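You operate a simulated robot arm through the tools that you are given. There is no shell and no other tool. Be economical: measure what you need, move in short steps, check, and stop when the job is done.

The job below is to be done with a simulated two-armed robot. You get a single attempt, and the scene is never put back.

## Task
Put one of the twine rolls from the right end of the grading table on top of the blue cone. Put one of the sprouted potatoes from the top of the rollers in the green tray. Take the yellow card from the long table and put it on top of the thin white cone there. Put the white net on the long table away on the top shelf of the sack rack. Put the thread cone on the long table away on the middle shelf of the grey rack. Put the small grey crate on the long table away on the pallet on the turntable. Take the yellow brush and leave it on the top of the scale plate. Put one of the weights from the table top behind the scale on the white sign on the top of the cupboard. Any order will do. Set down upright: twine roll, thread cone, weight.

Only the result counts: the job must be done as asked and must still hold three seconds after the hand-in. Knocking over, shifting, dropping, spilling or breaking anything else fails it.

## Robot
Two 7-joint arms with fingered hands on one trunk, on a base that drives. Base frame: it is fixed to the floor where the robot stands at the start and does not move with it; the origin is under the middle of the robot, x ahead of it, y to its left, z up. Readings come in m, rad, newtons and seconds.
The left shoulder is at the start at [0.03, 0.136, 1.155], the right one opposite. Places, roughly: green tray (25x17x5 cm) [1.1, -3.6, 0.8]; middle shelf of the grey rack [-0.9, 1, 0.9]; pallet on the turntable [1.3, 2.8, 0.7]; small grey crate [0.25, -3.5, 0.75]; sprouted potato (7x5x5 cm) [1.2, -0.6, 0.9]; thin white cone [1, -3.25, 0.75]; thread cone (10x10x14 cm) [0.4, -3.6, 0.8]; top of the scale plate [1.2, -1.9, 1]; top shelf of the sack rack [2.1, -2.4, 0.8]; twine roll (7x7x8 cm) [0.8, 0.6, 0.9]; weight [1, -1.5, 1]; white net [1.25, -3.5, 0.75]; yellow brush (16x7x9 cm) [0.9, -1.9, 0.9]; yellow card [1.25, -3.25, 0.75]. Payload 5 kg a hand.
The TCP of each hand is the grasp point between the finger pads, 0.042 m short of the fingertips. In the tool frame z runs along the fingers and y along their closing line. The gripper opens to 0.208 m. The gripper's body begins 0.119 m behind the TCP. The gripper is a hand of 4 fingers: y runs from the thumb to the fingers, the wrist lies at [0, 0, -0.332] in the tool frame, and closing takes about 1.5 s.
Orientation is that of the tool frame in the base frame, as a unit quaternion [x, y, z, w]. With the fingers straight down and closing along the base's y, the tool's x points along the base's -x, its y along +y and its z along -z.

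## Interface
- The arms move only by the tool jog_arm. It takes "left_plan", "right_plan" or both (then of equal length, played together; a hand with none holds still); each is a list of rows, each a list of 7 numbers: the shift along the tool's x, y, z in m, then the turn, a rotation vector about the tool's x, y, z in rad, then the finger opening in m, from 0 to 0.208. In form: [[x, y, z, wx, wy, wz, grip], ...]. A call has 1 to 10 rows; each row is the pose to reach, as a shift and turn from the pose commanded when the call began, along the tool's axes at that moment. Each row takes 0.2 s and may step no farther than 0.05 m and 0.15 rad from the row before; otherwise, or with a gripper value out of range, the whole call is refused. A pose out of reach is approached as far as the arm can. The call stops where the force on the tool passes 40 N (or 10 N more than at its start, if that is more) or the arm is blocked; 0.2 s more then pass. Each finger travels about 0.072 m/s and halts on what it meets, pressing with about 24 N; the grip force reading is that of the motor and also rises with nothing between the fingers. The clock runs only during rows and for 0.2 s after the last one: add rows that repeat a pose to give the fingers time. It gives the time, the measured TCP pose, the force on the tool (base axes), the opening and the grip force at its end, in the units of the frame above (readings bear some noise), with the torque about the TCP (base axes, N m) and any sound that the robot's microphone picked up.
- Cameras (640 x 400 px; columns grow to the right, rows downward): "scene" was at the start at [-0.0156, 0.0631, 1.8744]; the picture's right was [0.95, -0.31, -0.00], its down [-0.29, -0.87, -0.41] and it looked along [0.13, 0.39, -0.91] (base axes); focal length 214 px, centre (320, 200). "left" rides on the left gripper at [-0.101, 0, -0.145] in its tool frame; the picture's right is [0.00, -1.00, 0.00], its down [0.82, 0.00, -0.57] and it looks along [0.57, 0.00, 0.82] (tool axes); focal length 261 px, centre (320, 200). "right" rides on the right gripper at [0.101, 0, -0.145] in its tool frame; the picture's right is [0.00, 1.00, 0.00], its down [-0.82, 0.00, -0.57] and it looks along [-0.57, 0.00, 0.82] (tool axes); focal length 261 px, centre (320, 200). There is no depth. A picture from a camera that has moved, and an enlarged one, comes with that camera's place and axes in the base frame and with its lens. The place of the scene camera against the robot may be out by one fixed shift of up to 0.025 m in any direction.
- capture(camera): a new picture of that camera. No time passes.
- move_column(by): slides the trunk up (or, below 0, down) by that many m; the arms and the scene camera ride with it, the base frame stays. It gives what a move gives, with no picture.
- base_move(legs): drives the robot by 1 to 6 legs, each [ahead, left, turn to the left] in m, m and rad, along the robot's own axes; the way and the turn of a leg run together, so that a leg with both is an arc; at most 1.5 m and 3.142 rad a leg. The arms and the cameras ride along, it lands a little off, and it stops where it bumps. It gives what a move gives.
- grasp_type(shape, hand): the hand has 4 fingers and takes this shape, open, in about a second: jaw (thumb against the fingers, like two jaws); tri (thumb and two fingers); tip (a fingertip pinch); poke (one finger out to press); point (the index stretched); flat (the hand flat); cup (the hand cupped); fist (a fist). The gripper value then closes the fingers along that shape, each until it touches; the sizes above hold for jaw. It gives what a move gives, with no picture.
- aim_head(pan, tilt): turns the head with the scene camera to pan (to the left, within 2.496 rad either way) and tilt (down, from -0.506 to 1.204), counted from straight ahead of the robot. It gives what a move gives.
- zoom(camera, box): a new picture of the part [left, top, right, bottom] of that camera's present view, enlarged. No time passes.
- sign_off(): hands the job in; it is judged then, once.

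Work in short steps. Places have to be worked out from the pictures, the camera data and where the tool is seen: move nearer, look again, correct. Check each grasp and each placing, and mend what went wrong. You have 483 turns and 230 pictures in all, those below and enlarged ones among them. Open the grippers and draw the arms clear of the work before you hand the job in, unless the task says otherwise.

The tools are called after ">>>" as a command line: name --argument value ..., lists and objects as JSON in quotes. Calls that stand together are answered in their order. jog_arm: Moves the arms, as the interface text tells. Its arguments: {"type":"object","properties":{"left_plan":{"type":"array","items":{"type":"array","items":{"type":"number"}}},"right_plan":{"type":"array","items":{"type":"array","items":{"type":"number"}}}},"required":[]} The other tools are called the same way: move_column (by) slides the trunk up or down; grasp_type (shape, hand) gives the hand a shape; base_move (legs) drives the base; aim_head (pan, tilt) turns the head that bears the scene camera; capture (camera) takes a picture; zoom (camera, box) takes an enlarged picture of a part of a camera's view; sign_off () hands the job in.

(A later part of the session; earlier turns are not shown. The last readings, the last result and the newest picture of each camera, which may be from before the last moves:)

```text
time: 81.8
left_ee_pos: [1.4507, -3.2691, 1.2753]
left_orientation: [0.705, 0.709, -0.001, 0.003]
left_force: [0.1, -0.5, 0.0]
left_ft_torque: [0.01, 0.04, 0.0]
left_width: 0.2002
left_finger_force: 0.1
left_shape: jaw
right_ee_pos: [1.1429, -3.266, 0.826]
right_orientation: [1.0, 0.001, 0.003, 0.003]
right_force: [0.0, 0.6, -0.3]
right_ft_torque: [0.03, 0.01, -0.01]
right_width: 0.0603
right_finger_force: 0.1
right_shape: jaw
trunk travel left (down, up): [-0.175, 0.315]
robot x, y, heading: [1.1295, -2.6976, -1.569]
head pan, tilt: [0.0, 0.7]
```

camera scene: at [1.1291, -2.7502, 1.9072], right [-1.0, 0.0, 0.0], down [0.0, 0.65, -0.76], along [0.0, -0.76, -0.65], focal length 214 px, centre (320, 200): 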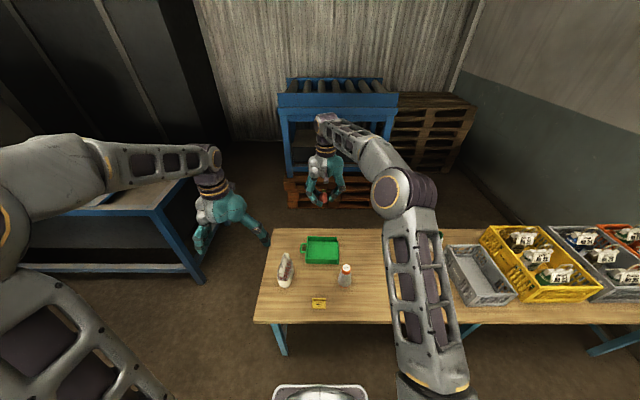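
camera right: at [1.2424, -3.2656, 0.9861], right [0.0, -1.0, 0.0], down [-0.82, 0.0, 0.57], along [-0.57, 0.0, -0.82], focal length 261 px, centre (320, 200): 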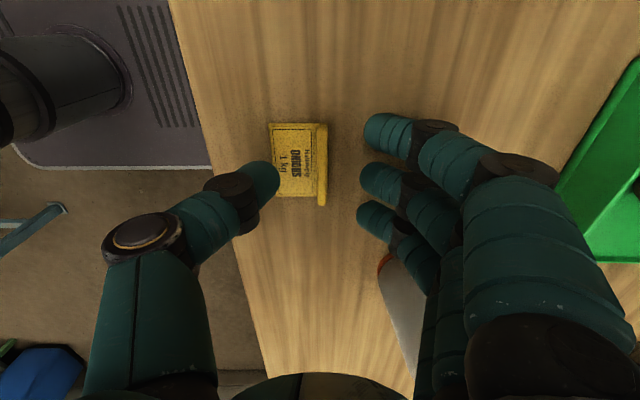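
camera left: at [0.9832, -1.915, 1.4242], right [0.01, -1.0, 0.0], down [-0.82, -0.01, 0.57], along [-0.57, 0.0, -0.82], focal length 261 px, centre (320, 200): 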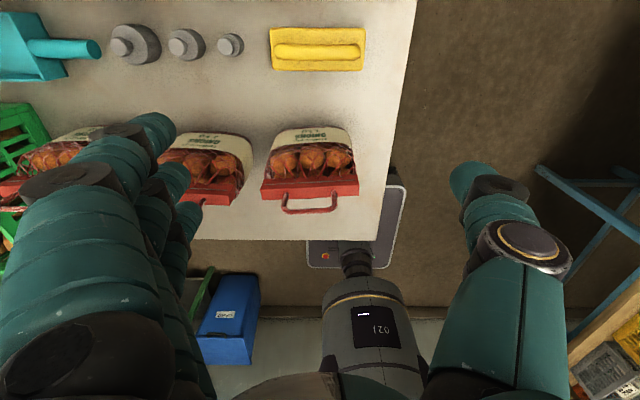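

No contact yet; a bit further.

>>> jog_arm --right_plan '[[0, 0, 0.003, 0, 0, 0, 0.06], [0, 0, 0.006, 0, 0, 0, 0.06], [0, 0, 0.009, 0, 0, 0, 0.06]]'

>>> capture --camera "right"

```text
time: 82.5
left_ee_pos: [1.451, -3.2686, 1.2751]
left_orientation: [0.706, 0.708, -0.001, 0.003]
left_force: [0.7, -1.1, -0.3]
left_ft_torque: [0.1, 0.05, -0.02]
left_width: 0.1998
left_finger_force: 0.1
left_shape: jaw
right_ee_pos: [1.143, -3.27, 0.8228]
right_orientation: [1.0, 0.002, 0.002, 0.004]
right_force: [-1.8, 2.0, 23.4]
right_ft_torque: [0.81, 0.18, 0.01]
right_width: 0.0359
right_finger_force: 24.5
right_shape: jaw
trunk travel left (down, up): [-0.175, 0.315]
robot x, y, heading: [1.1343, -2.698, -1.567]
head pan, tilt: [0.0, 0.7]
stopped in row 3 (right hand): the force on the tool passed its limit (the readings are from after the stop); the commanded pose is now the measured one
```

```text
169 pictures are left
camera right: at [1.2436, -3.2672, 0.966], right [0.0, -1.0, 0.01], down [-0.82, 0.01, 0.57], along [-0.57, -0.01, -0.82], focal length 261 px, centre (320, 200)
```

right: 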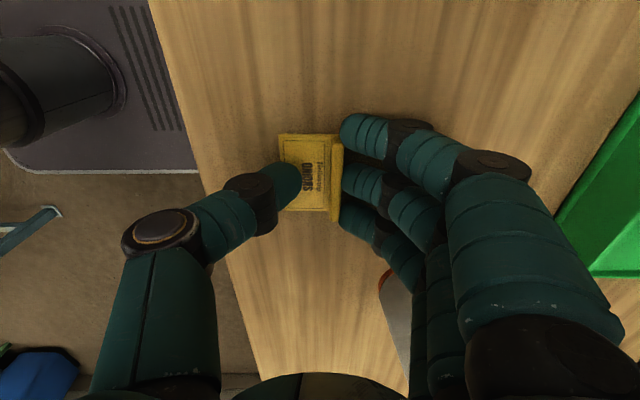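

Contact with the table and the fingers moved partly in; raise 4 mm and close on the ridge.

>>> jog_arm --right_plan '[[0, 0, -0.004, 0, 0, 0, 0.03], [0, 0.003, -0.004, 0, 0, 0, 0.02], [0, 0.005, -0.004, 0, 0, 0, 0.0], [0, 0.005, -0.004, 0, 0, 0, 0.0], [0, 0.005, -0.004, 0, 0, 0, 0.0]]'

>>> capture --camera "right"

```text
time: 83.7
left_ee_pos: [1.4503, -3.2689, 1.2745]
left_orientation: [0.705, 0.709, 0.0, 0.003]
left_force: [0.3, 1.2, 0.2]
left_ft_torque: [-0.01, 0.02, 0.0]
left_width: 0.2
left_finger_force: 0.0
left_shape: jaw
right_ee_pos: [1.1425, -3.273, 0.8261]
right_orientation: [1.0, 0.001, 0.002, 0.003]
right_force: [-0.4, 1.6, 3.6]
right_ft_torque: [0.21, 0.05, 0.02]
right_width: 0.0279
right_finger_force: 23.6
right_shape: jaw
trunk travel left (down, up): [-0.175, 0.315]
robot x, y, heading: [1.1328, -2.7014, -1.567]
head pan, tilt: [0.0, 0.7]
```

```text
168 pictures are left
camera right: at [1.243, -3.271, 0.9688], right [0.0, -1.0, 0.01], down [-0.82, 0.0, 0.57], along [-0.57, 0.0, -0.82], focal length 261 px, centre (320, 200)
```

right: 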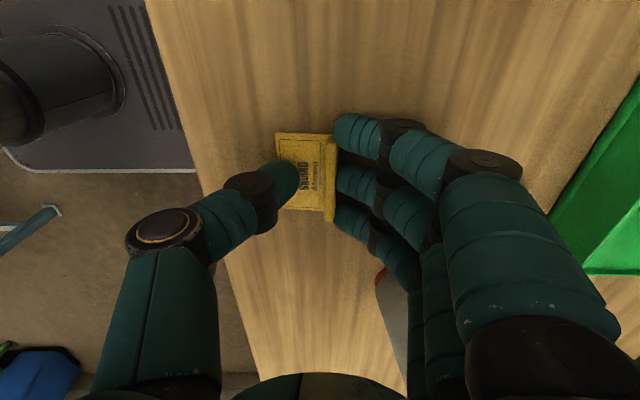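

The opening reads 0.028, so the thumb may be pressing on the plate rather than the ridge. I zoom to see.

>>> zoom --camera "right" --box '[250, 110, 380, 240]'

```text
3.08 times, centred on (315, 175) of right
camera zoom: at [1.243, -3.271, 0.9688], right [0.0, -1.0, 0.01], down [-0.82, 0.0, 0.57], along [-0.57, 0.0, -0.82], focal length 802 px, centre (335, 277)
```

zoom: 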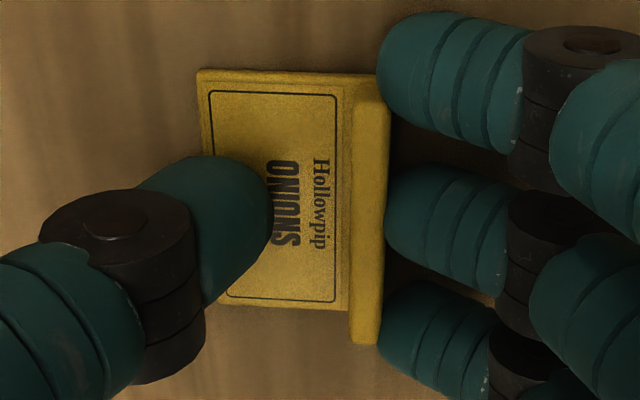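

Thumb rests on the plate short of the ridge. I reopen slightly, raise 8 mm and close again.

>>> jog_arm --right_plan '[[0, 0, -0.002, 0, 0, 0, 0.045], [0, 0, -0.008, 0, 0, 0, 0.05], [0, 0.006, -0.008, 0, 0, 0, 0.05], [0, 0.006, -0.008, 0, 0, 0, 0.02], [0, 0.006, -0.008, 0, 0, 0, 0.0], [0, 0.006, -0.008, 0, 0, 0, 0.0], [0, 0.006, -0.008, 0, 0, 0, 0.0]]'

>>> zoom --camera "right" --box '[250, 110, 380, 240]'

```text
time: 85.3
left_ee_pos: [1.4499, -3.2681, 1.274]
left_orientation: [0.705, 0.709, 0.0, 0.003]
left_force: [-0.4, -0.7, 0.2]
left_ft_torque: [-0.01, 0.0, 0.0]
left_width: 0.1999
left_finger_force: 0.0
left_shape: jaw
right_ee_pos: [1.1422, -3.279, 0.8335]
right_orientation: [1.0, 0.002, 0.001, 0.004]
right_force: [0.3, 1.8, 2.8]
right_ft_torque: [0.03, -0.05, 0.02]
right_width: 0.0
right_finger_force: 23.6
right_shape: jaw
trunk travel left (down, up): [-0.175, 0.315]
robot x, y, heading: [1.1312, -2.6977, -1.571]
head pan, tilt: [0.0, 0.7]
```

```text
3.08 times, centred on (315, 175) of right
camera zoom: at [1.2433, -3.277, 0.9767], right [0.0, -1.0, 0.01], down [-0.82, 0.0, 0.57], along [-0.57, 0.0, -0.82], focal length 802 px, centre (335, 277)
```

zoom: 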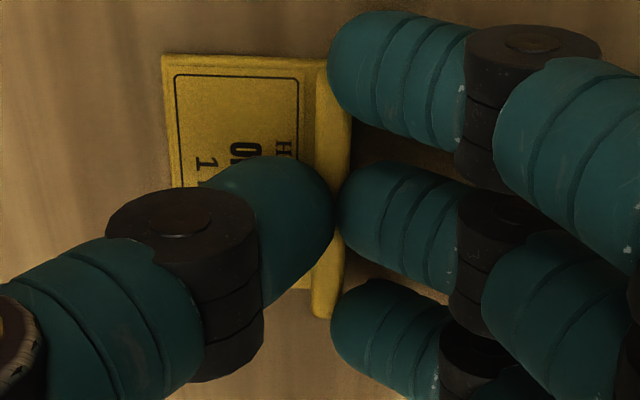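

The opening is ~0; ridge may be lightly pinched. Lift 3 cm to test.

>>> jog_arm --right_plan '[[0, 0, -0.01, 0, 0, 0, 0.0], [0, 0, -0.02, 0, 0, 0, 0.0], [0, 0, -0.03, 0, 0, 0, 0.0]]'

>>> capture --camera "right"

```text
time: 86.1
left_ee_pos: [1.4495, -3.2692, 1.2745]
left_orientation: [0.705, 0.709, -0.001, 0.003]
left_force: [0.2, 0.3, 0.3]
left_ft_torque: [-0.01, 0.0, -0.01]
left_width: 0.2002
left_finger_force: 0.0
left_shape: jaw
right_ee_pos: [1.1429, -3.2804, 0.8639]
right_orientation: [1.0, 0.002, 0.001, 0.004]
right_force: [-0.6, 0.3, 0.5]
right_ft_torque: [-0.01, -0.05, 0.02]
right_width: 0.0
right_finger_force: 23.7
right_shape: jaw
trunk travel left (down, up): [-0.175, 0.315]
robot x, y, heading: [1.1304, -2.6976, -1.569]
head pan, tilt: [0.0, 0.7]
```

```text
165 pictures are left
camera right: at [1.2428, -3.2771, 1.0072], right [0.0, -1.0, 0.01], down [-0.82, 0.0, 0.57], along [-0.57, -0.01, -0.82], focal length 261 px, centre (320, 200)
```

right: 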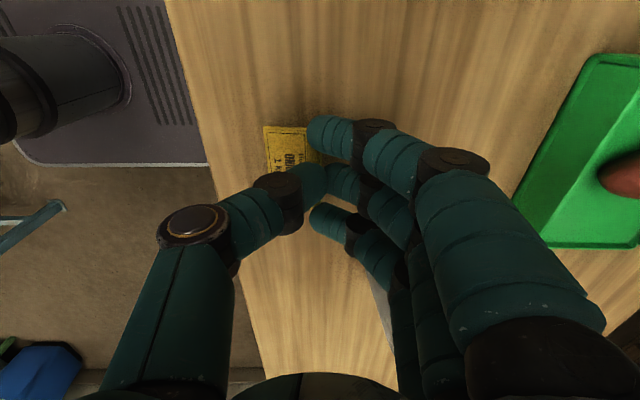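

The ridge is too low to pinch there (card stayed on the table). Instead I will grip the card by its ends along the ridge line (7 cm, closing along x): raise, open and yaw back.

>>> jog_arm --right_plan '[[0, -0.01, -0.04, 0, 0, -0.1, 0.03], [0, -0.02, -0.08, 0, 0, -0.25, 0.08], [0, -0.02, -0.1, 0, 0, -0.4, 0.1], [0, -0.02, -0.1, 0, 0, -0.55, 0.1], [0, -0.02, -0.1, 0, 0, -0.7, 0.1], [0, -0.02, -0.1, 0, 0, -0.85, 0.1], [0, -0.02, -0.1, 0, 0, -1.0, 0.1], [0, -0.02, -0.1, 0, 0, -1.15, 0.1], [0, -0.02, -0.1, 0, 0, -1.3, 0.1], [0, -0.02, -0.1, 0, 0, -1.45, 0.1]]'

>>> jog_arm --right_plan '[[0, 0, 0, 0, 0, -0.121, 0.1]]'

>>> capture --camera "right"

```text
time: 88.3
left_ee_pos: [1.4497, -3.2688, 1.2751]
left_orientation: [0.705, 0.709, 0.0, 0.003]
left_force: [-0.9, -0.2, -0.3]
left_ft_torque: [0.01, -0.01, -0.04]
left_width: 0.2001
left_finger_force: 0.0
left_shape: jaw
right_ee_pos: [1.1405, -3.258, 0.9627]
right_orientation: [0.746, 0.666, -0.001, 0.003]
right_force: [-0.2, 0.8, 0.2]
right_ft_torque: [0.03, 0.03, -0.01]
right_width: 0.0991
right_finger_force: 0.1
right_shape: jaw
trunk travel left (down, up): [-0.175, 0.315]
robot x, y, heading: [1.1335, -2.7033, -1.565]
head pan, tilt: [0.0, 0.7]
```

```text
time: 88.7
left_ee_pos: [1.4502, -3.268, 1.2754]
left_orientation: [0.705, 0.71, -0.001, 0.003]
left_force: [0.0, -0.6, 0.6]
left_ft_torque: [0.02, -0.04, 0.0]
left_width: 0.2002
left_finger_force: 0.0
left_shape: jaw
right_ee_pos: [1.1412, -3.2588, 0.9628]
right_orientation: [0.705, 0.709, -0.001, 0.004]
right_force: [-0.2, 0.6, 0.4]
right_ft_torque: [-0.05, -0.05, -0.04]
right_width: 0.0991
right_finger_force: 0.0
right_shape: jaw
trunk travel left (down, up): [-0.175, 0.315]
robot x, y, heading: [1.1325, -2.6974, -1.568]
head pan, tilt: [0.0, 0.7]
```

```text
164 pictures are left
camera right: at [1.1414, -3.1559, 1.1054], right [1.0, 0.0, 0.0], down [0.0, -0.82, 0.58], along [0.0, -0.58, -0.82], focal length 261 px, centre (320, 200)
```

right: 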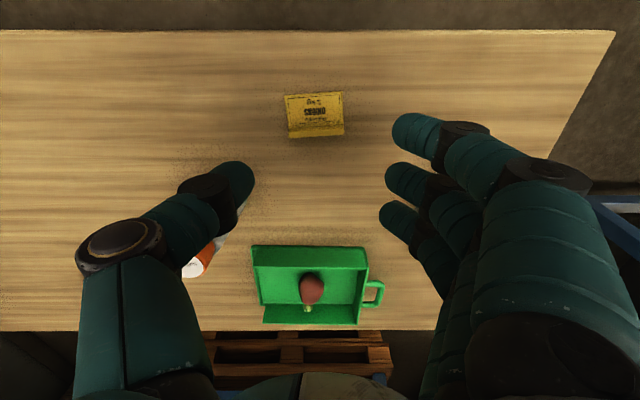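

Card rotated ~5°. I align the yaw, centre on the ridge (1.1375,-3.277) and descend to ≈0.845 with 0.11 opening.

>>> jog_arm --right_plan '[[-0.009, -0.002, 0.03, 0, 0, -0.05, 0.11], [-0.018, -0.0035, 0.06, 0, 0, -0.095, 0.11], [-0.018, -0.0035, 0.1, 0, 0, -0.095, 0.11], [-0.018, -0.0035, 0.117, 0, 0, -0.095, 0.11]]'

>>> capture --camera "right"

```text
time: 89.7
left_ee_pos: [1.4504, -3.2681, 1.2747]
left_orientation: [0.705, 0.709, -0.001, 0.003]
left_force: [0.8, 0.2, 0.2]
left_ft_torque: [-0.01, -0.02, -0.03]
left_width: 0.2002
left_finger_force: 0.0
left_shape: jaw
right_ee_pos: [1.1377, -3.2771, 0.8474]
right_orientation: [0.67, 0.742, -0.001, 0.004]
right_force: [0.4, 0.1, -0.1]
right_ft_torque: [-0.02, -0.04, -0.01]
right_width: 0.1092
right_finger_force: 0.0
right_shape: jaw
trunk travel left (down, up): [-0.175, 0.315]
robot x, y, heading: [1.1314, -2.6946, -1.57]
head pan, tilt: [0.0, 0.7]
```

```text
163 pictures are left
camera right: at [1.1286, -3.1752, 0.989], right [1.0, 0.09, 0.0], down [0.07, -0.81, 0.58], along [0.06, -0.58, -0.82], focal length 261 px, centre (320, 200)
```

right: 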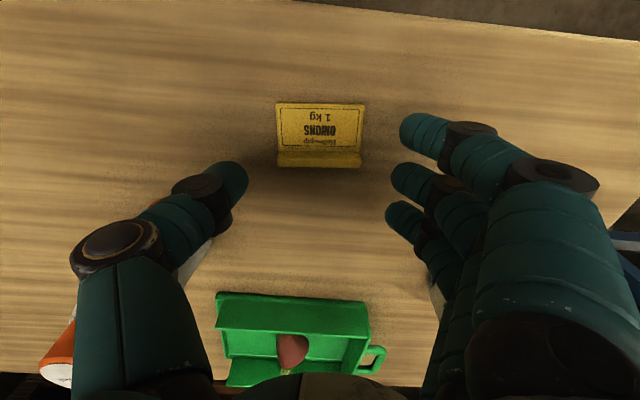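

Aligned. Descend to 0.828 and close.

>>> jog_arm --right_plan '[[0, 0, 0.01, 0, 0, 0, 0.11], [0, 0, 0.02, 0, 0, 0, 0.11], [0, 0, 0.02, 0, 0, 0, 0.08], [0, 0, 0.02, 0, 0, 0, 0.06], [0, 0, 0.02, 0, 0, 0, 0.045], [0, 0, 0.02, 0, 0, 0, 0.045], [0, 0, 0.02, 0, 0, 0, 0.045]]'

>>> capture --camera "right"

```text
time: 91.3
left_ee_pos: [1.4508, -3.268, 1.275]
left_orientation: [0.705, 0.709, -0.001, 0.003]
left_force: [0.9, -0.3, 0.5]
left_ft_torque: [-0.02, 0.01, 0.0]
left_width: 0.1999
left_finger_force: 0.3
left_shape: jaw
right_ee_pos: [1.1384, -3.2768, 0.827]
right_orientation: [0.672, 0.74, -0.002, 0.003]
right_force: [-2.2, -1.0, 3.1]
right_ft_torque: [0.1, -0.03, 0.0]
right_width: 0.0477
right_finger_force: 22.7
right_shape: jaw
trunk travel left (down, up): [-0.175, 0.315]
robot x, y, heading: [1.1354, -2.6967, -1.565]
head pan, tilt: [0.0, 0.7]
```

```text
162 pictures are left
camera right: at [1.1288, -3.1752, 0.9693], right [1.0, 0.09, 0.0], down [0.08, -0.81, 0.58], along [0.06, -0.57, -0.82], focal length 261 px, centre (320, 200)
```

right: 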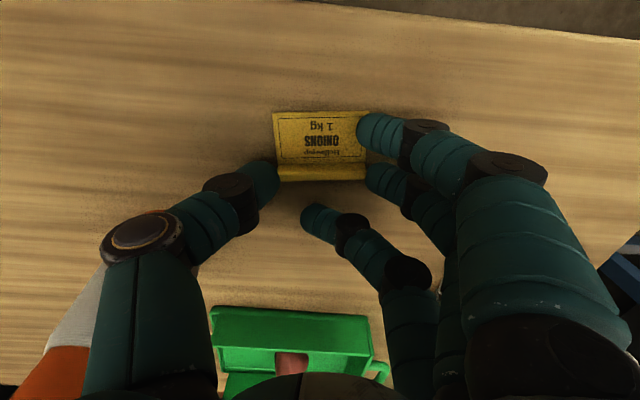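

Thumb and middle finger grip the ridge ends (22.7 N). Lift gently with tighter command.

>>> jog_arm --right_plan '[[0, 0, 0, 0, 0, 0, 0.03], [0, 0, -0.01, 0, 0, 0, 0.03], [0, 0, -0.03, 0, 0, 0, 0.03], [0, 0, -0.05, 0, 0, 0, 0.03]]'

>>> capture --camera "right"

```text
time: 92.3
left_ee_pos: [1.4498, -3.2672, 1.2759]
left_orientation: [0.705, 0.709, 0.0, 0.003]
left_force: [-0.1, 0.2, 1.0]
left_ft_torque: [-0.04, -0.03, -0.01]
left_width: 0.2003
left_finger_force: 0.0
left_shape: jaw
right_ee_pos: [1.139, -3.2763, 0.877]
right_orientation: [0.671, 0.741, -0.002, 0.003]
right_force: [-0.6, 0.1, -0.7]
right_ft_torque: [-0.08, -0.04, 0.02]
right_width: 0.047
right_finger_force: 24.4
right_shape: jaw
trunk travel left (down, up): [-0.175, 0.315]
robot x, y, heading: [1.1323, -2.6979, -1.569]
head pan, tilt: [0.0, 0.7]
```

```text
161 pictures are left
camera right: at [1.1293, -3.1739, 1.0187], right [1.0, 0.09, 0.0], down [0.08, -0.81, 0.58], along [0.06, -0.57, -0.82], focal length 261 px, centre (320, 200)
```

right: 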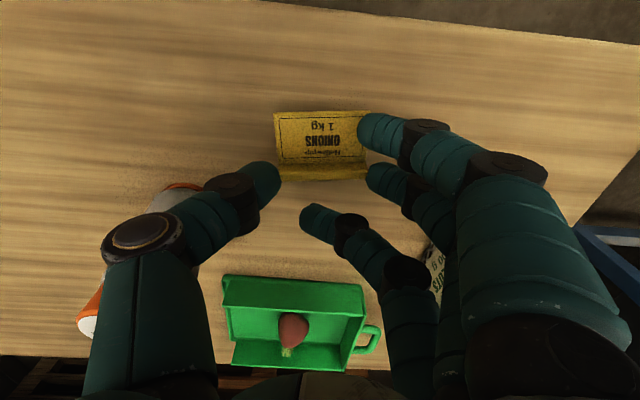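

The card is lifted. Cone top triangulates to (1.001,-3.366,0.912). I raise and carry the card above it.

>>> jog_arm --right_plan '[[0, 0, -0.048, 0, 0, 0, 0.03], [0, 0, -0.096, 0, 0, 0, 0.03], [0, 0, -0.143, 0, 0, 0, 0.03], [-0.025, -0.037, -0.143, 0, 0, 0, 0.03], [-0.048, -0.075, -0.143, 0, 0, 0, 0.03], [-0.072, -0.112, -0.143, 0, 0, 0, 0.03], [-0.094, -0.1467, -0.143, 0, 0, 0, 0.03], [-0.094, -0.1467, -0.143, 0, 0, 0, 0.03]]'

>>> capture --camera "right"

>>> zoom --camera "scene" --box '[280, 200, 440, 310]'

```text
time: 94.1
left_ee_pos: [1.4512, -3.2667, 1.2744]
left_orientation: [0.705, 0.709, -0.001, 0.003]
left_force: [0.7, -0.5, -0.2]
left_ft_torque: [-0.04, 0.04, -0.01]
left_width: 0.1999
left_finger_force: 0.1
left_shape: jaw
right_ee_pos: [0.9995, -3.3838, 1.0193]
right_orientation: [0.671, 0.741, -0.002, 0.003]
right_force: [0.0, 0.2, 0.4]
right_ft_torque: [-0.03, 0.07, 0.02]
right_width: 0.0463
right_finger_force: 23.6
right_shape: jaw
trunk travel left (down, up): [-0.175, 0.315]
robot x, y, heading: [1.1339, -2.6992, -1.563]
head pan, tilt: [0.0, 0.7]
```

```text
160 pictures are left
camera right: at [0.9916, -3.2811, 1.1626], right [1.0, 0.09, 0.0], down [0.08, -0.81, 0.58], along [0.06, -0.57, -0.82], focal length 261 px, centre (320, 200)
```

right: 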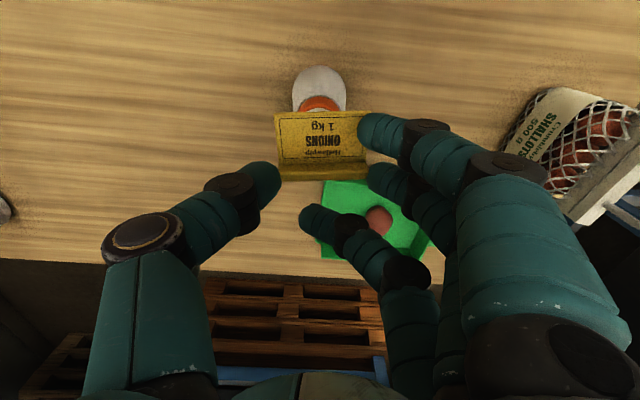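

```text
3.64 times, centred on (360, 255) of scene
camera zoom: at [1.1288, -2.7467, 1.9074], right [-1.0, 0.0, 0.0], down [0.0, 0.64, -0.77], along [0.0, -0.77, -0.64], focal length 780 px, centre (174, 0)
```

zoom: 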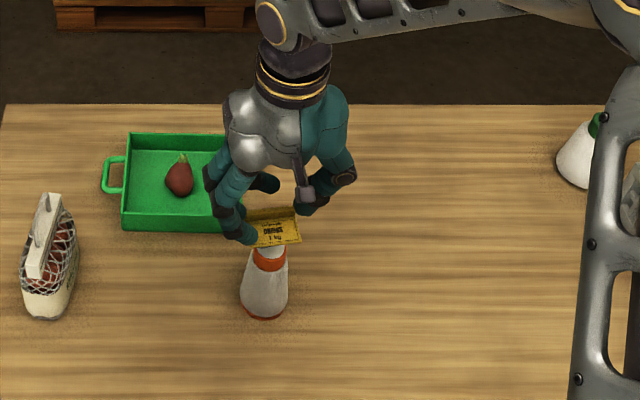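

Alignment looks good. Lower to ≈0.97 and inspect.

>>> jog_arm --right_plan '[[0, 0, 0.02, 0, 0, 0, 0.03], [0, 0, 0.04, 0, 0, 0, 0.03], [0, 0, 0.05, 0, 0, 0, 0.03]]'

>>> zoom --camera "scene" --box '[320, 235, 380, 290]'

>>> zoom --camera "right" --box '[240, 60, 400, 220]'

```text
time: 94.9
left_ee_pos: [1.4504, -3.2685, 1.275]
left_orientation: [0.706, 0.709, -0.001, 0.003]
left_force: [-0.4, -0.2, 0.5]
left_ft_torque: [-0.03, 0.01, 0.01]
left_width: 0.2
left_finger_force: 0.0
left_shape: jaw
right_ee_pos: [1.0012, -3.3838, 0.9692]
right_orientation: [0.672, 0.741, -0.003, 0.004]
right_force: [0.4, 0.1, 2.7]
right_ft_torque: [0.04, -0.03, 0.03]
right_width: 0.0468
right_finger_force: 24.0
right_shape: jaw
trunk travel left (down, up): [-0.175, 0.315]
robot x, y, heading: [1.1365, -2.6999, -1.566]
head pan, tilt: [0.0, 0.7]
```

```text
7.27 times, centred on (350, 262) of scene
camera zoom: at [1.1276, -2.7475, 1.9074], right [-1.0, 0.0, 0.0], down [0.0, 0.64, -0.76], along [0.0, -0.76, -0.64], focal length 1560 px, centre (102, -254)
```

zoom: 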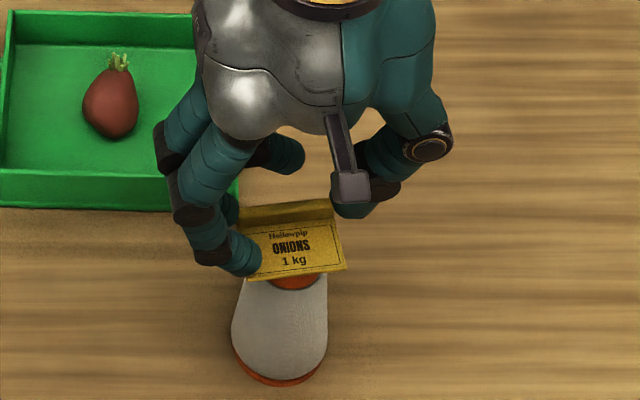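

```text
2.50 times, centred on (320, 140) of right
camera zoom: at [0.9922, -3.2822, 1.1119], right [1.0, 0.09, 0.0], down [0.07, -0.81, 0.58], along [0.06, -0.58, -0.82], focal length 652 px, centre (320, 350)
```

zoom: 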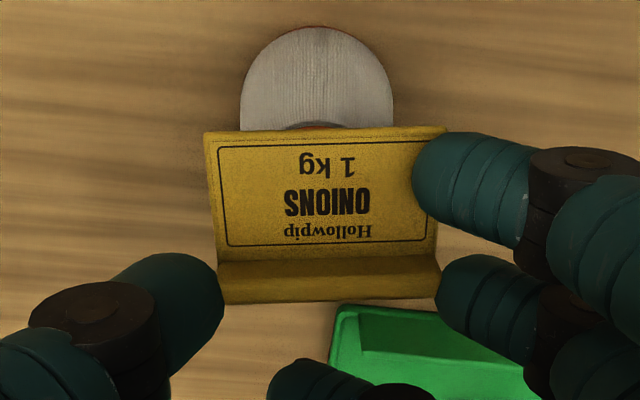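

Nearly touching. I shift 4 mm toward -x and lower in small steps.

>>> jog_arm --right_plan '[[0, -0.004, 0, 0, 0, 0, 0.03], [0, -0.004, 0.002, 0, 0, 0, 0.03], [0, -0.004, 0.004, 0, 0, 0, 0.03]]'

```text
time: 95.7
left_ee_pos: [1.4511, -3.268, 1.2752]
left_orientation: [0.705, 0.709, -0.001, 0.004]
left_force: [-0.4, 0.4, -0.3]
left_ft_torque: [-0.03, 0.01, -0.04]
left_width: 0.2001
left_finger_force: 0.2
left_shape: jaw
right_ee_pos: [0.9996, -3.3842, 0.9685]
right_orientation: [0.671, 0.742, -0.003, 0.005]
right_force: [3.8, 0.9, 27.0]
right_ft_torque: [0.53, -0.77, -0.06]
right_width: 0.0474
right_finger_force: 23.7
right_shape: jaw
trunk travel left (down, up): [-0.175, 0.315]
robot x, y, heading: [1.1326, -2.6969, -1.568]
head pan, tilt: [0.0, 0.7]
```

Contact (27 N). Relieve 3 mm and release slowly.

>>> jog_arm --right_plan '[[0, 0, -0.003, 0, 0, 0, 0.03], [0, 0, -0.003, 0, 0, 0, 0.03]]'

>>> zoom --camera "scene" --box '[325, 240, 375, 285]'

>>> zoom --camera "right" --box '[240, 60, 400, 220]'

```text
time: 96.3
left_ee_pos: [1.451, -3.2698, 1.2743]
left_orientation: [0.705, 0.709, -0.001, 0.003]
left_force: [-0.1, -0.1, 0.2]
left_ft_torque: [0.0, -0.02, 0.03]
left_width: 0.2
left_finger_force: 0.1
left_shape: jaw
right_ee_pos: [0.998, -3.3842, 0.9685]
right_orientation: [0.671, 0.742, -0.002, 0.003]
right_force: [4.8, -2.4, 12.8]
right_ft_torque: [0.12, -0.47, -0.11]
right_width: 0.0474
right_finger_force: 24.0
right_shape: jaw
trunk travel left (down, up): [-0.175, 0.315]
robot x, y, heading: [1.1305, -2.6987, -1.565]
head pan, tilt: [0.0, 0.7]
```

```text
8.89 times, centred on (350, 262) of scene
camera zoom: at [1.1281, -2.747, 1.9073], right [-1.0, 0.0, 0.0], down [0.0, 0.64, -0.77], along [0.0, -0.77, -0.64], focal length 1906 px, centre (53, -356)
```

zoom: 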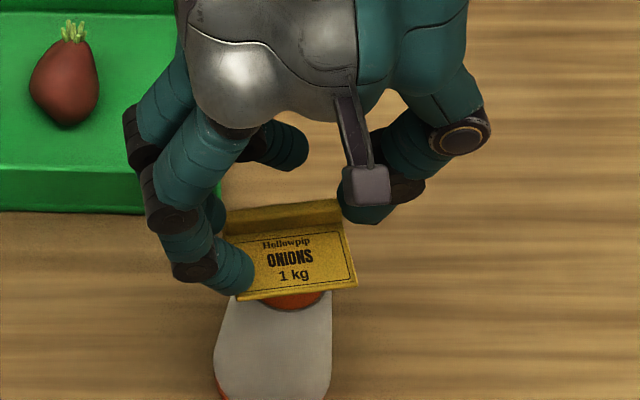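

```text
2.50 times, centred on (320, 140) of right
camera zoom: at [0.9882, -3.2817, 1.1111], right [1.0, 0.09, 0.0], down [0.08, -0.81, 0.58], along [0.06, -0.57, -0.82], focal length 652 px, centre (320, 350)
```

zoom: 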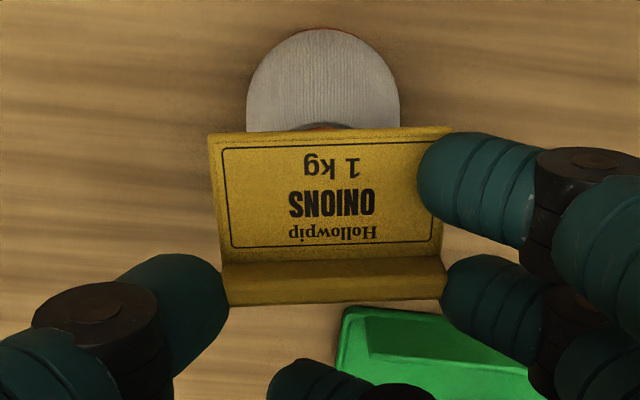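

Card sits centred on the cone top. Relieve 2 mm more, then open gradually.

>>> jog_arm --right_plan '[[0, 0, -0.002, 0, 0, 0, 0.04], [0, 0, -0.002, 0, 0, 0, 0.048], [0, 0, -0.002, 0, 0, 0, 0.055], [0, 0, -0.002, 0, 0, 0, 0.065], [0, 0, -0.002, 0, 0, 0, 0.08], [0, 0, -0.002, 0, 0, 0, 0.095], [0, 0, -0.002, 0, 0, 0, 0.11], [0, 0, -0.002, 0, 0, 0, 0.12]]'

>>> zoom --camera "right" --box '[240, 60, 400, 220]'

>>> zoom --camera "scene" --box '[325, 240, 375, 285]'

```text
time: 98.1
left_ee_pos: [1.451, -3.2688, 1.2751]
left_orientation: [0.705, 0.709, 0.0, 0.003]
left_force: [0.3, -0.5, -0.2]
left_ft_torque: [-0.01, -0.01, 0.02]
left_width: 0.2003
left_finger_force: 0.0
left_shape: jaw
right_ee_pos: [0.9979, -3.3834, 0.9704]
right_orientation: [0.671, 0.741, -0.002, 0.003]
right_force: [-0.4, 0.3, 0.0]
right_ft_torque: [-0.01, 0.01, 0.04]
right_width: 0.119
right_finger_force: 0.1
right_shape: jaw
trunk travel left (down, up): [-0.175, 0.315]
robot x, y, heading: [1.1311, -2.7001, -1.567]
head pan, tilt: [0.0, 0.7]
```

```text
2.50 times, centred on (320, 140) of right
camera zoom: at [0.988, -3.282, 1.113], right [1.0, 0.09, 0.0], down [0.08, -0.81, 0.58], along [0.06, -0.57, -0.82], focal length 652 px, centre (320, 350)
```

zoom: 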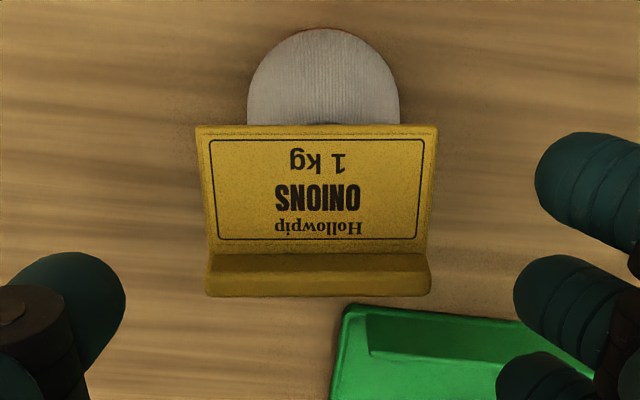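

```text
8.89 times, centred on (350, 262) of scene
camera zoom: at [1.1274, -2.7478, 1.9074], right [-1.0, 0.0, 0.0], down [0.0, 0.64, -0.76], along [0.0, -0.76, -0.64], focal length 1906 px, centre (53, -356)
```

zoom: 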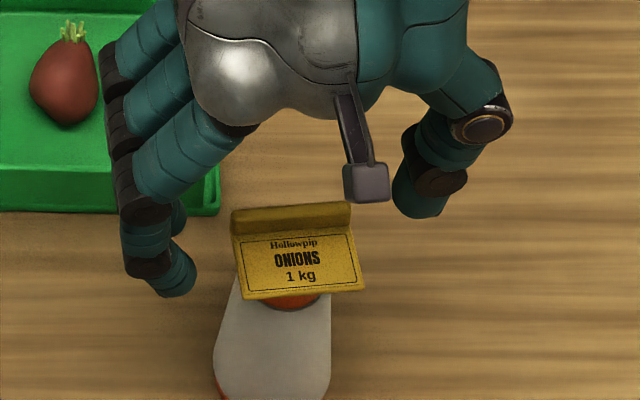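

Card rests on the cone. I raise the right hand clear and look at the net with the scene camera.

>>> jog_arm --right_plan '[[0, 0, -0.04, 0, 0, 0, 0.12], [0, 0, -0.08, 0, 0, 0, 0.12], [0, 0, -0.125, 0, 0, 0, 0.12], [0, 0, -0.17, 0, 0, 0, 0.12], [0, 0, -0.215, 0, 0, 0, 0.12], [0, 0, -0.26, 0, 0, 0, 0.12], [0.04, 0, -0.28, 0, 0, 0.05, 0.12], [0.08, 0, -0.3, 0, 0, 0.095, 0.12]]'

>>> capture --camera "right"

>>> zoom --camera "scene" --box '[240, 220, 380, 310]'

```text
time: 99.9
left_ee_pos: [1.4502, -3.2655, 1.276]
left_orientation: [0.705, 0.709, -0.001, 0.003]
left_force: [0.3, 1.7, 0.0]
left_ft_torque: [-0.09, -0.02, -0.01]
left_width: 0.2
left_finger_force: 0.2
left_shape: jaw
right_ee_pos: [0.9884, -3.299, 1.2703]
right_orientation: [0.706, 0.708, -0.001, 0.004]
right_force: [-0.2, 1.7, 0.4]
right_ft_torque: [-0.08, 0.01, 0.0]
right_width: 0.1193
right_finger_force: 0.0
right_shape: jaw
trunk travel left (down, up): [-0.175, 0.315]
robot x, y, heading: [1.1309, -2.7, -1.57]
head pan, tilt: [0.0, 0.7]
```

```text
152 pictures are left
camera right: at [0.9884, -3.1977, 1.4134], right [1.0, 0.0, 0.0], down [0.0, -0.82, 0.58], along [0.0, -0.58, -0.82], focal length 261 px, centre (320, 200)
```

right: 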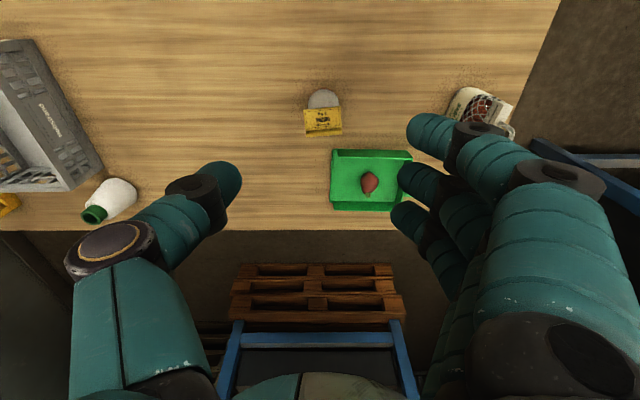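

```text
4.44 times, centred on (310, 265) of scene
camera zoom: at [1.1274, -2.7453, 1.9075], right [-1.0, 0.0, 0.0], down [0.0, 0.64, -0.77], along [0.0, -0.77, -0.64], focal length 953 px, centre (364, -89)
```

zoom: 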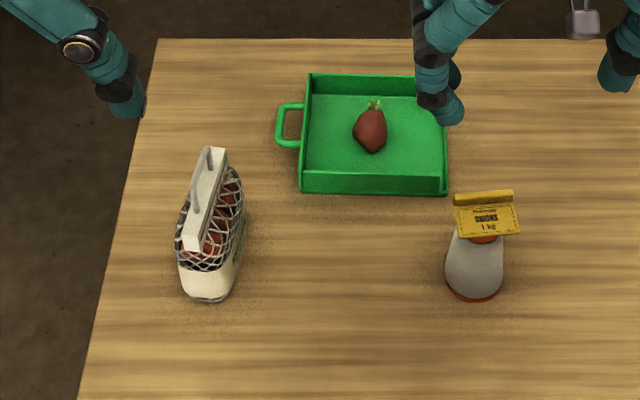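

Net bag stands at about (1.32,-3.39), thin along x — suits the left hand. I move the left hand over it.

>>> jog_arm --left_plan '[[-0.03, -0.03, 0.02, 0, 0, 0, 0.18], [-0.06, -0.06, 0.04, 0, 0, 0, 0.16], [-0.09, -0.09, 0.06, 0, 0, 0, 0.14], [-0.12, -0.12, 0.08, 0, 0, 0, 0.13], [-0.12, -0.133, 0.1, 0, 0, 0, 0.13]]'

>>> capture --camera "left"

```text
time: 101.1
left_ee_pos: [1.3184, -3.3893, 1.1742]
left_orientation: [0.705, 0.709, -0.001, 0.003]
left_force: [-0.1, -0.3, 0.6]
left_ft_torque: [-0.04, 0.04, 0.0]
left_width: 0.1307
left_finger_force: 0.1
left_shape: jaw
right_ee_pos: [0.9897, -3.302, 1.2703]
right_orientation: [0.706, 0.709, -0.001, 0.003]
right_force: [0.0, -0.3, 0.2]
right_ft_torque: [-0.04, 0.04, 0.02]
right_width: 0.119
right_finger_force: 0.1
right_shape: jaw
trunk travel left (down, up): [-0.175, 0.315]
robot x, y, heading: [1.1301, -2.7002, -1.564]
head pan, tilt: [0.0, 0.7]
```

```text
150 pictures are left
camera left: at [1.3181, -3.4899, 1.32], right [-1.0, -0.01, 0.0], down [-0.01, 0.82, 0.57], along [0.0, 0.57, -0.82], focal length 261 px, centre (320, 200)
```

left: 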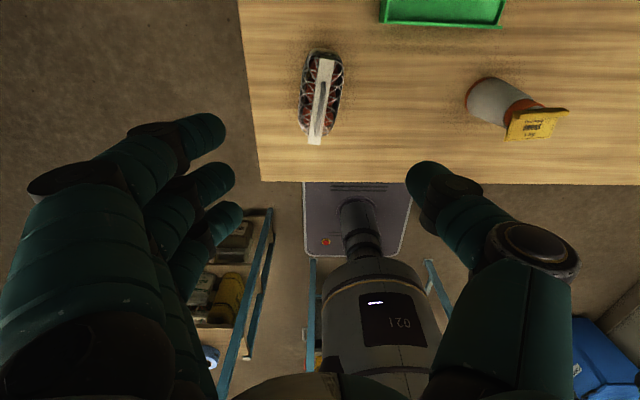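

Bag axis is yawed ≈0.147 rad; bar at (1.317,-3.382). I align and descend to z≈0.96 then check.

>>> jog_arm --left_plan '[[0.004, -0.001, 0.04, 0, 0, 0.075, 0.13], [0.007, -0.002, 0.08, 0, 0, 0.147, 0.13], [0.007, -0.002, 0.12, 0, 0, 0.147, 0.13], [0.007, -0.002, 0.16, 0, 0, 0.147, 0.13], [0.007, -0.002, 0.2, 0, 0, 0.147, 0.13]]'

>>> capture --camera "left"

```text
time: 102.3
left_ee_pos: [1.3166, -3.3847, 0.9736]
left_orientation: [0.756, 0.655, 0.0, 0.003]
left_force: [0.0, -0.2, 0.2]
left_ft_torque: [0.17, 0.0, -0.02]
left_width: 0.1303
left_finger_force: 0.1
left_shape: jaw
right_ee_pos: [0.9878, -3.3027, 1.2688]
right_orientation: [0.705, 0.709, 0.0, 0.003]
right_force: [0.0, -0.4, -1.0]
right_ft_torque: [0.08, -0.02, -0.03]
right_width: 0.119
right_finger_force: 0.0
right_shape: jaw
trunk travel left (down, up): [-0.175, 0.315]
robot x, y, heading: [1.1335, -2.7003, -1.569]
head pan, tilt: [0.0, 0.7]
```

```text
149 pictures are left
camera left: at [1.3019, -3.4847, 1.1185], right [-0.99, 0.14, 0.0], down [0.11, 0.82, 0.57], along [0.08, 0.56, -0.82], focal length 261 px, centre (320, 200)
```

left: 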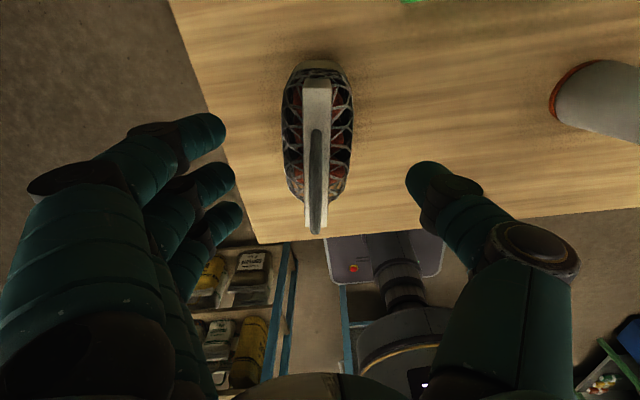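

Aligned. Descend to z≈0.87 around the bag and close.

>>> jog_arm --left_plan '[[-0.004, -0.001, 0.035, 0, 0, 0, 0.13], [-0.006, -0.001, 0.07, 0, 0, 0, 0.13], [-0.006, -0.001, 0.105, 0, 0, 0, 0.13], [-0.006, -0.001, 0.105, 0, 0, 0, 0.09], [-0.006, -0.001, 0.105, 0, 0, 0, 0.05], [-0.006, -0.001, 0.105, 0, 0, 0, 0.03], [-0.006, -0.001, 0.105, 0, 0, 0, 0.03], [-0.006, -0.001, 0.105, 0, 0, 0, 0.03]]'

>>> capture --camera "left"

```text
time: 104.1
left_ee_pos: [1.3142, -3.3908, 0.8682]
left_orientation: [0.756, 0.655, 0.0, 0.003]
left_force: [0.0, -0.2, 0.4]
left_ft_torque: [0.0, -0.07, 0.01]
left_width: 0.0542
left_finger_force: 24.2
left_shape: jaw
right_ee_pos: [0.9879, -3.3013, 1.2701]
right_orientation: [0.706, 0.708, -0.001, 0.004]
right_force: [0.3, 0.8, 0.3]
right_ft_torque: [-0.02, 0.02, 0.0]
right_width: 0.1191
right_finger_force: 0.1
right_shape: jaw
trunk travel left (down, up): [-0.175, 0.315]
robot x, y, heading: [1.129, -2.6995, -1.567]
head pan, tilt: [0.0, 0.7]
```

```text
148 pictures are left
camera left: at [1.2995, -3.4892, 1.0137], right [-0.99, 0.14, 0.0], down [0.11, 0.82, 0.57], along [0.08, 0.56, -0.82], focal length 261 px, centre (320, 200)
```

left: 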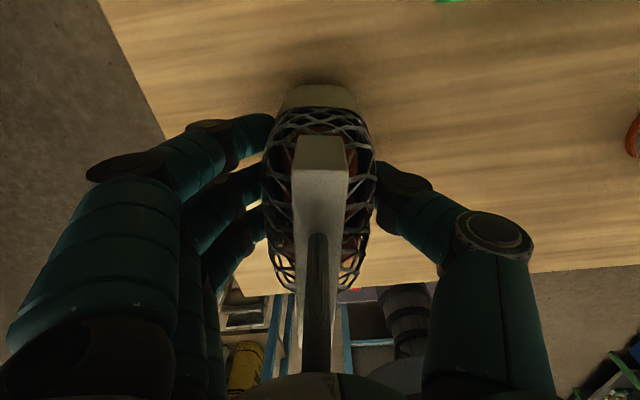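

Bag gripped. Lift up and pull back, then look toward the sack rack (+x).

>>> jog_arm --left_plan '[[0, 0, -0.03, 0, 0, 0, 0.03], [0, 0, -0.075, 0, 0, 0, 0.03], [0, 0, -0.12, 0, 0, 0, 0.03], [0, 0, -0.165, 0, 0, 0, 0.03], [0, 0, -0.21, 0, 0, 0, 0.03], [0, 0, -0.255, 0, 0, 0, 0.03], [0, 0, -0.3, 0, 0, 0, 0.03], [0.04, 0, -0.32, 0, 0, 0, 0.03], [0.085, 0, -0.33, 0, 0, 0, 0.03]]'

>>> aim_head --pan 1.57 --tilt 0.5

>>> capture --camera "scene"

```text
time: 106.1
left_ee_pos: [1.3253, -3.3023, 1.2002]
left_orientation: [0.756, 0.654, -0.001, 0.003]
left_force: [0.8, 1.4, -4.3]
left_ft_torque: [-0.09, 0.06, -0.01]
left_width: 0.0542
left_finger_force: 23.6
left_shape: jaw
right_ee_pos: [0.9889, -3.3, 1.2707]
right_orientation: [0.706, 0.709, -0.002, 0.004]
right_force: [-0.4, 2.2, -0.1]
right_ft_torque: [-0.13, 0.02, -0.03]
right_width: 0.1192
right_finger_force: 0.1
right_shape: jaw
trunk travel left (down, up): [-0.175, 0.315]
robot x, y, heading: [1.1318, -2.7002, -1.571]
head pan, tilt: [0.0, 0.7]
```

```text
time: 107.8
left_ee_pos: [1.3248, -3.3049, 1.2004]
left_orientation: [0.755, 0.656, 0.0, 0.002]
left_force: [0.4, -0.3, -4.5]
left_ft_torque: [-0.01, 0.0, -0.01]
left_width: 0.0541
left_finger_force: 23.6
left_shape: jaw
right_ee_pos: [0.9883, -3.3036, 1.2695]
right_orientation: [0.705, 0.709, -0.001, 0.004]
right_force: [0.1, -0.4, 0.2]
right_ft_torque: [0.05, 0.03, 0.01]
right_width: 0.1193
right_finger_force: 0.1
right_shape: jaw
trunk travel left (down, up): [-0.175, 0.315]
robot x, y, heading: [1.1318, -2.6985, -1.568]
head pan, tilt: [1.571, 0.499]
```

```text
147 pictures are left
camera scene: at [1.2183, -2.6633, 1.9251], right [0.0, -1.0, 0.0], down [-0.48, 0.0, -0.88], along [0.88, 0.0, -0.48], focal length 214 px, centre (320, 200)
```

scene: 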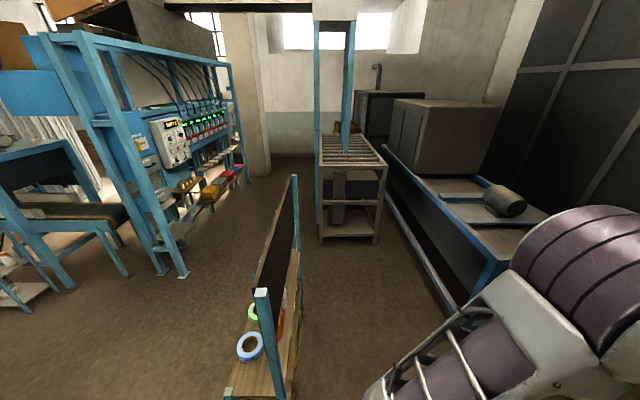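

I enlarge the rack in view and tilt down.

>>> aim_head --pan 1.5 --tilt 0.95

>>> capture --camera "scene"

```text
time: 108.7
left_ee_pos: [1.3245, -3.3045, 1.1995]
left_orientation: [0.755, 0.655, 0.0, 0.003]
left_force: [-0.2, 0.4, -6.3]
left_ft_torque: [0.03, 0.05, 0.06]
left_width: 0.0541
left_finger_force: 23.8
left_shape: jaw
right_ee_pos: [0.9886, -3.3025, 1.2702]
right_orientation: [0.706, 0.709, -0.001, 0.004]
right_force: [-0.4, 0.3, -0.1]
right_ft_torque: [0.01, 0.01, 0.0]
right_width: 0.119
right_finger_force: 0.1
right_shape: jaw
trunk travel left (down, up): [-0.175, 0.315]
robot x, y, heading: [1.1319, -2.7028, -1.567]
head pan, tilt: [1.499, 0.949]
```

```text
146 pictures are left
camera scene: at [1.1999, -2.6683, 1.8876], right [-0.07, -1.0, 0.0], down [-0.81, 0.06, -0.58], along [0.58, -0.04, -0.81], focal length 214 px, centre (320, 200)
```

scene: 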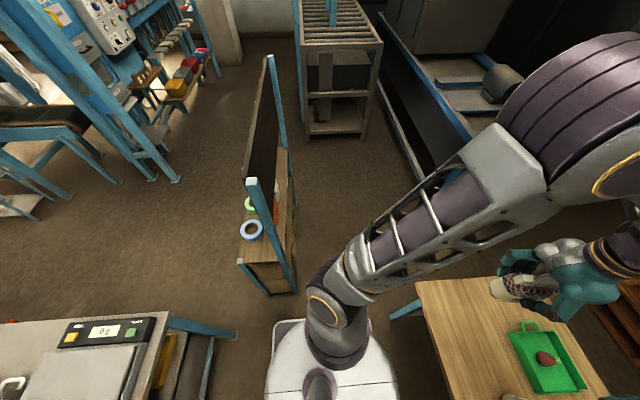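

The sack rack (wooden shelf with tapes, posts and board on its south side) spans x≈1.62–2.2, y≈-2.27…-2.5. I'll approach from its west end with heading 0: first move back toward -x, turn, then shift north.

>>> base_move --legs '[[0, -0.6, 0], [0, 0, 1.57], [0, 0.27, 0]]'

>>> aim_head --pan 0.0 --tilt 0.6

>>> capture --camera "scene"

>>> capture --camera "right"

```text
time: 117.4
left_ee_pos: [1.1431, -2.2382, 1.1989]
left_orientation: [0.074, 0.997, 0.002, 0.003]
left_force: [0.5, 0.4, -4.6]
left_ft_torque: [-0.12, -0.02, 0.01]
left_width: 0.0539
left_finger_force: 23.7
left_shape: jaw
right_ee_pos: [1.1385, -2.5763, 1.2704]
right_orientation: [0.0, 1.0, 0.001, 0.004]
right_force: [0.3, 1.2, 0.5]
right_ft_torque: [-0.16, 0.02, -0.03]
right_width: 0.1189
right_finger_force: 0.0
right_shape: jaw
trunk travel left (down, up): [-0.175, 0.315]
robot x, y, heading: [0.5367, -2.4307, 0.002]
head pan, tilt: [1.499, 0.949]
```

```text
time: 119.0
left_ee_pos: [1.1418, -2.2394, 1.2003]
left_orientation: [0.073, 0.997, 0.002, 0.002]
left_force: [0.4, 0.0, -4.7]
left_ft_torque: [0.02, -0.04, 0.01]
left_width: 0.0543
left_finger_force: 24.3
left_shape: jaw
right_ee_pos: [1.1384, -2.5767, 1.2706]
right_orientation: [-0.001, 1.0, 0.003, 0.003]
right_force: [0.2, 0.3, -0.6]
right_ft_torque: [-0.03, 0.01, 0.01]
right_width: 0.1192
right_finger_force: 0.0
right_shape: jaw
trunk travel left (down, up): [-0.175, 0.315]
robot x, y, heading: [0.5334, -2.4289, -0.004]
head pan, tilt: [0.0, 0.6]
```

```text
145 pictures are left
camera scene: at [0.5897, -2.4239, 1.9159], right [0.0, -1.0, 0.0], down [-0.57, 0.0, -0.82], along [0.82, 0.0, -0.57], focal length 214 px, centre (320, 200)
```

scene: 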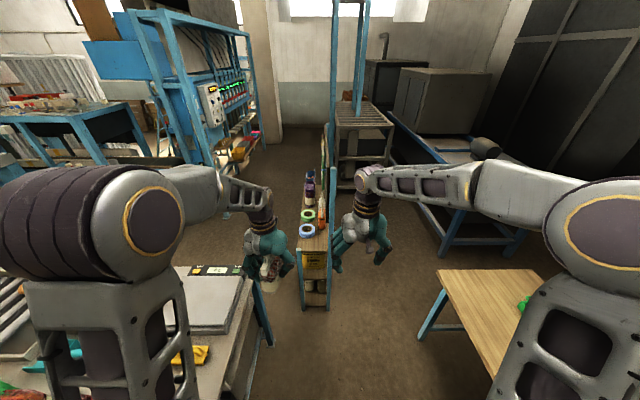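

```text
144 pictures are left
camera right: at [1.0373, -2.5758, 1.4126], right [0.0, 1.0, 0.0], down [0.82, -0.01, 0.58], along [0.58, 0.0, -0.82], focal length 261 px, centre (320, 200)
```

right: 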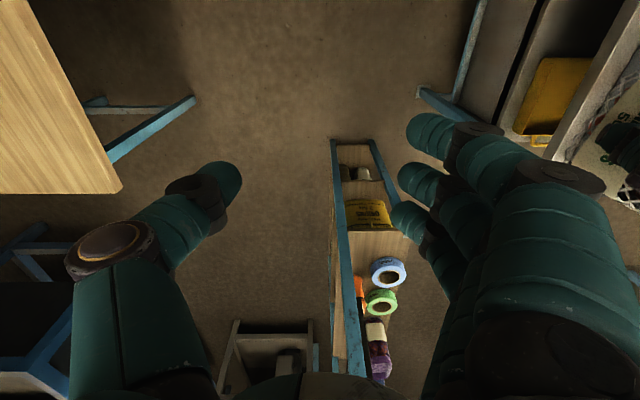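

I enlarge the rack in both views to find a free place on the top shelf.

>>> zoom --camera "scene" --box '[270, 150, 370, 290]'

>>> zoom --camera "right" --box '[300, 130, 440, 400]'

```text
2.86 times, centred on (320, 220) of scene
camera zoom: at [0.5897, -2.4239, 1.9159], right [0.0, -1.0, 0.0], down [-0.57, 0.0, -0.82], along [0.82, 0.0, -0.57], focal length 613 px, centre (320, 143)
```

zoom: 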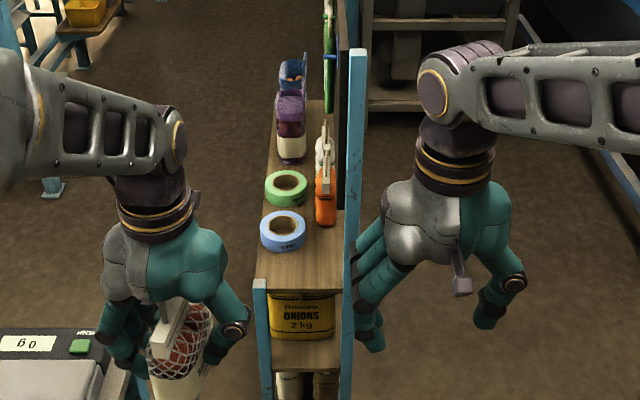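

```text
1.48 times, centred on (370, 265) of right
camera zoom: at [1.0373, -2.5758, 1.4126], right [0.0, 1.0, 0.0], down [0.82, -0.01, 0.58], along [0.58, 0.0, -0.82], focal length 386 px, centre (246, 104)
```

zoom: 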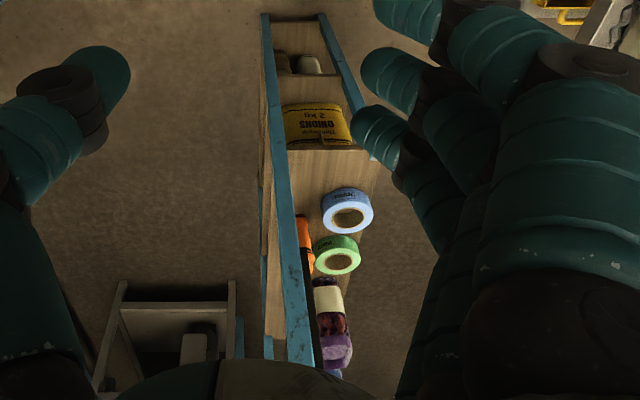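

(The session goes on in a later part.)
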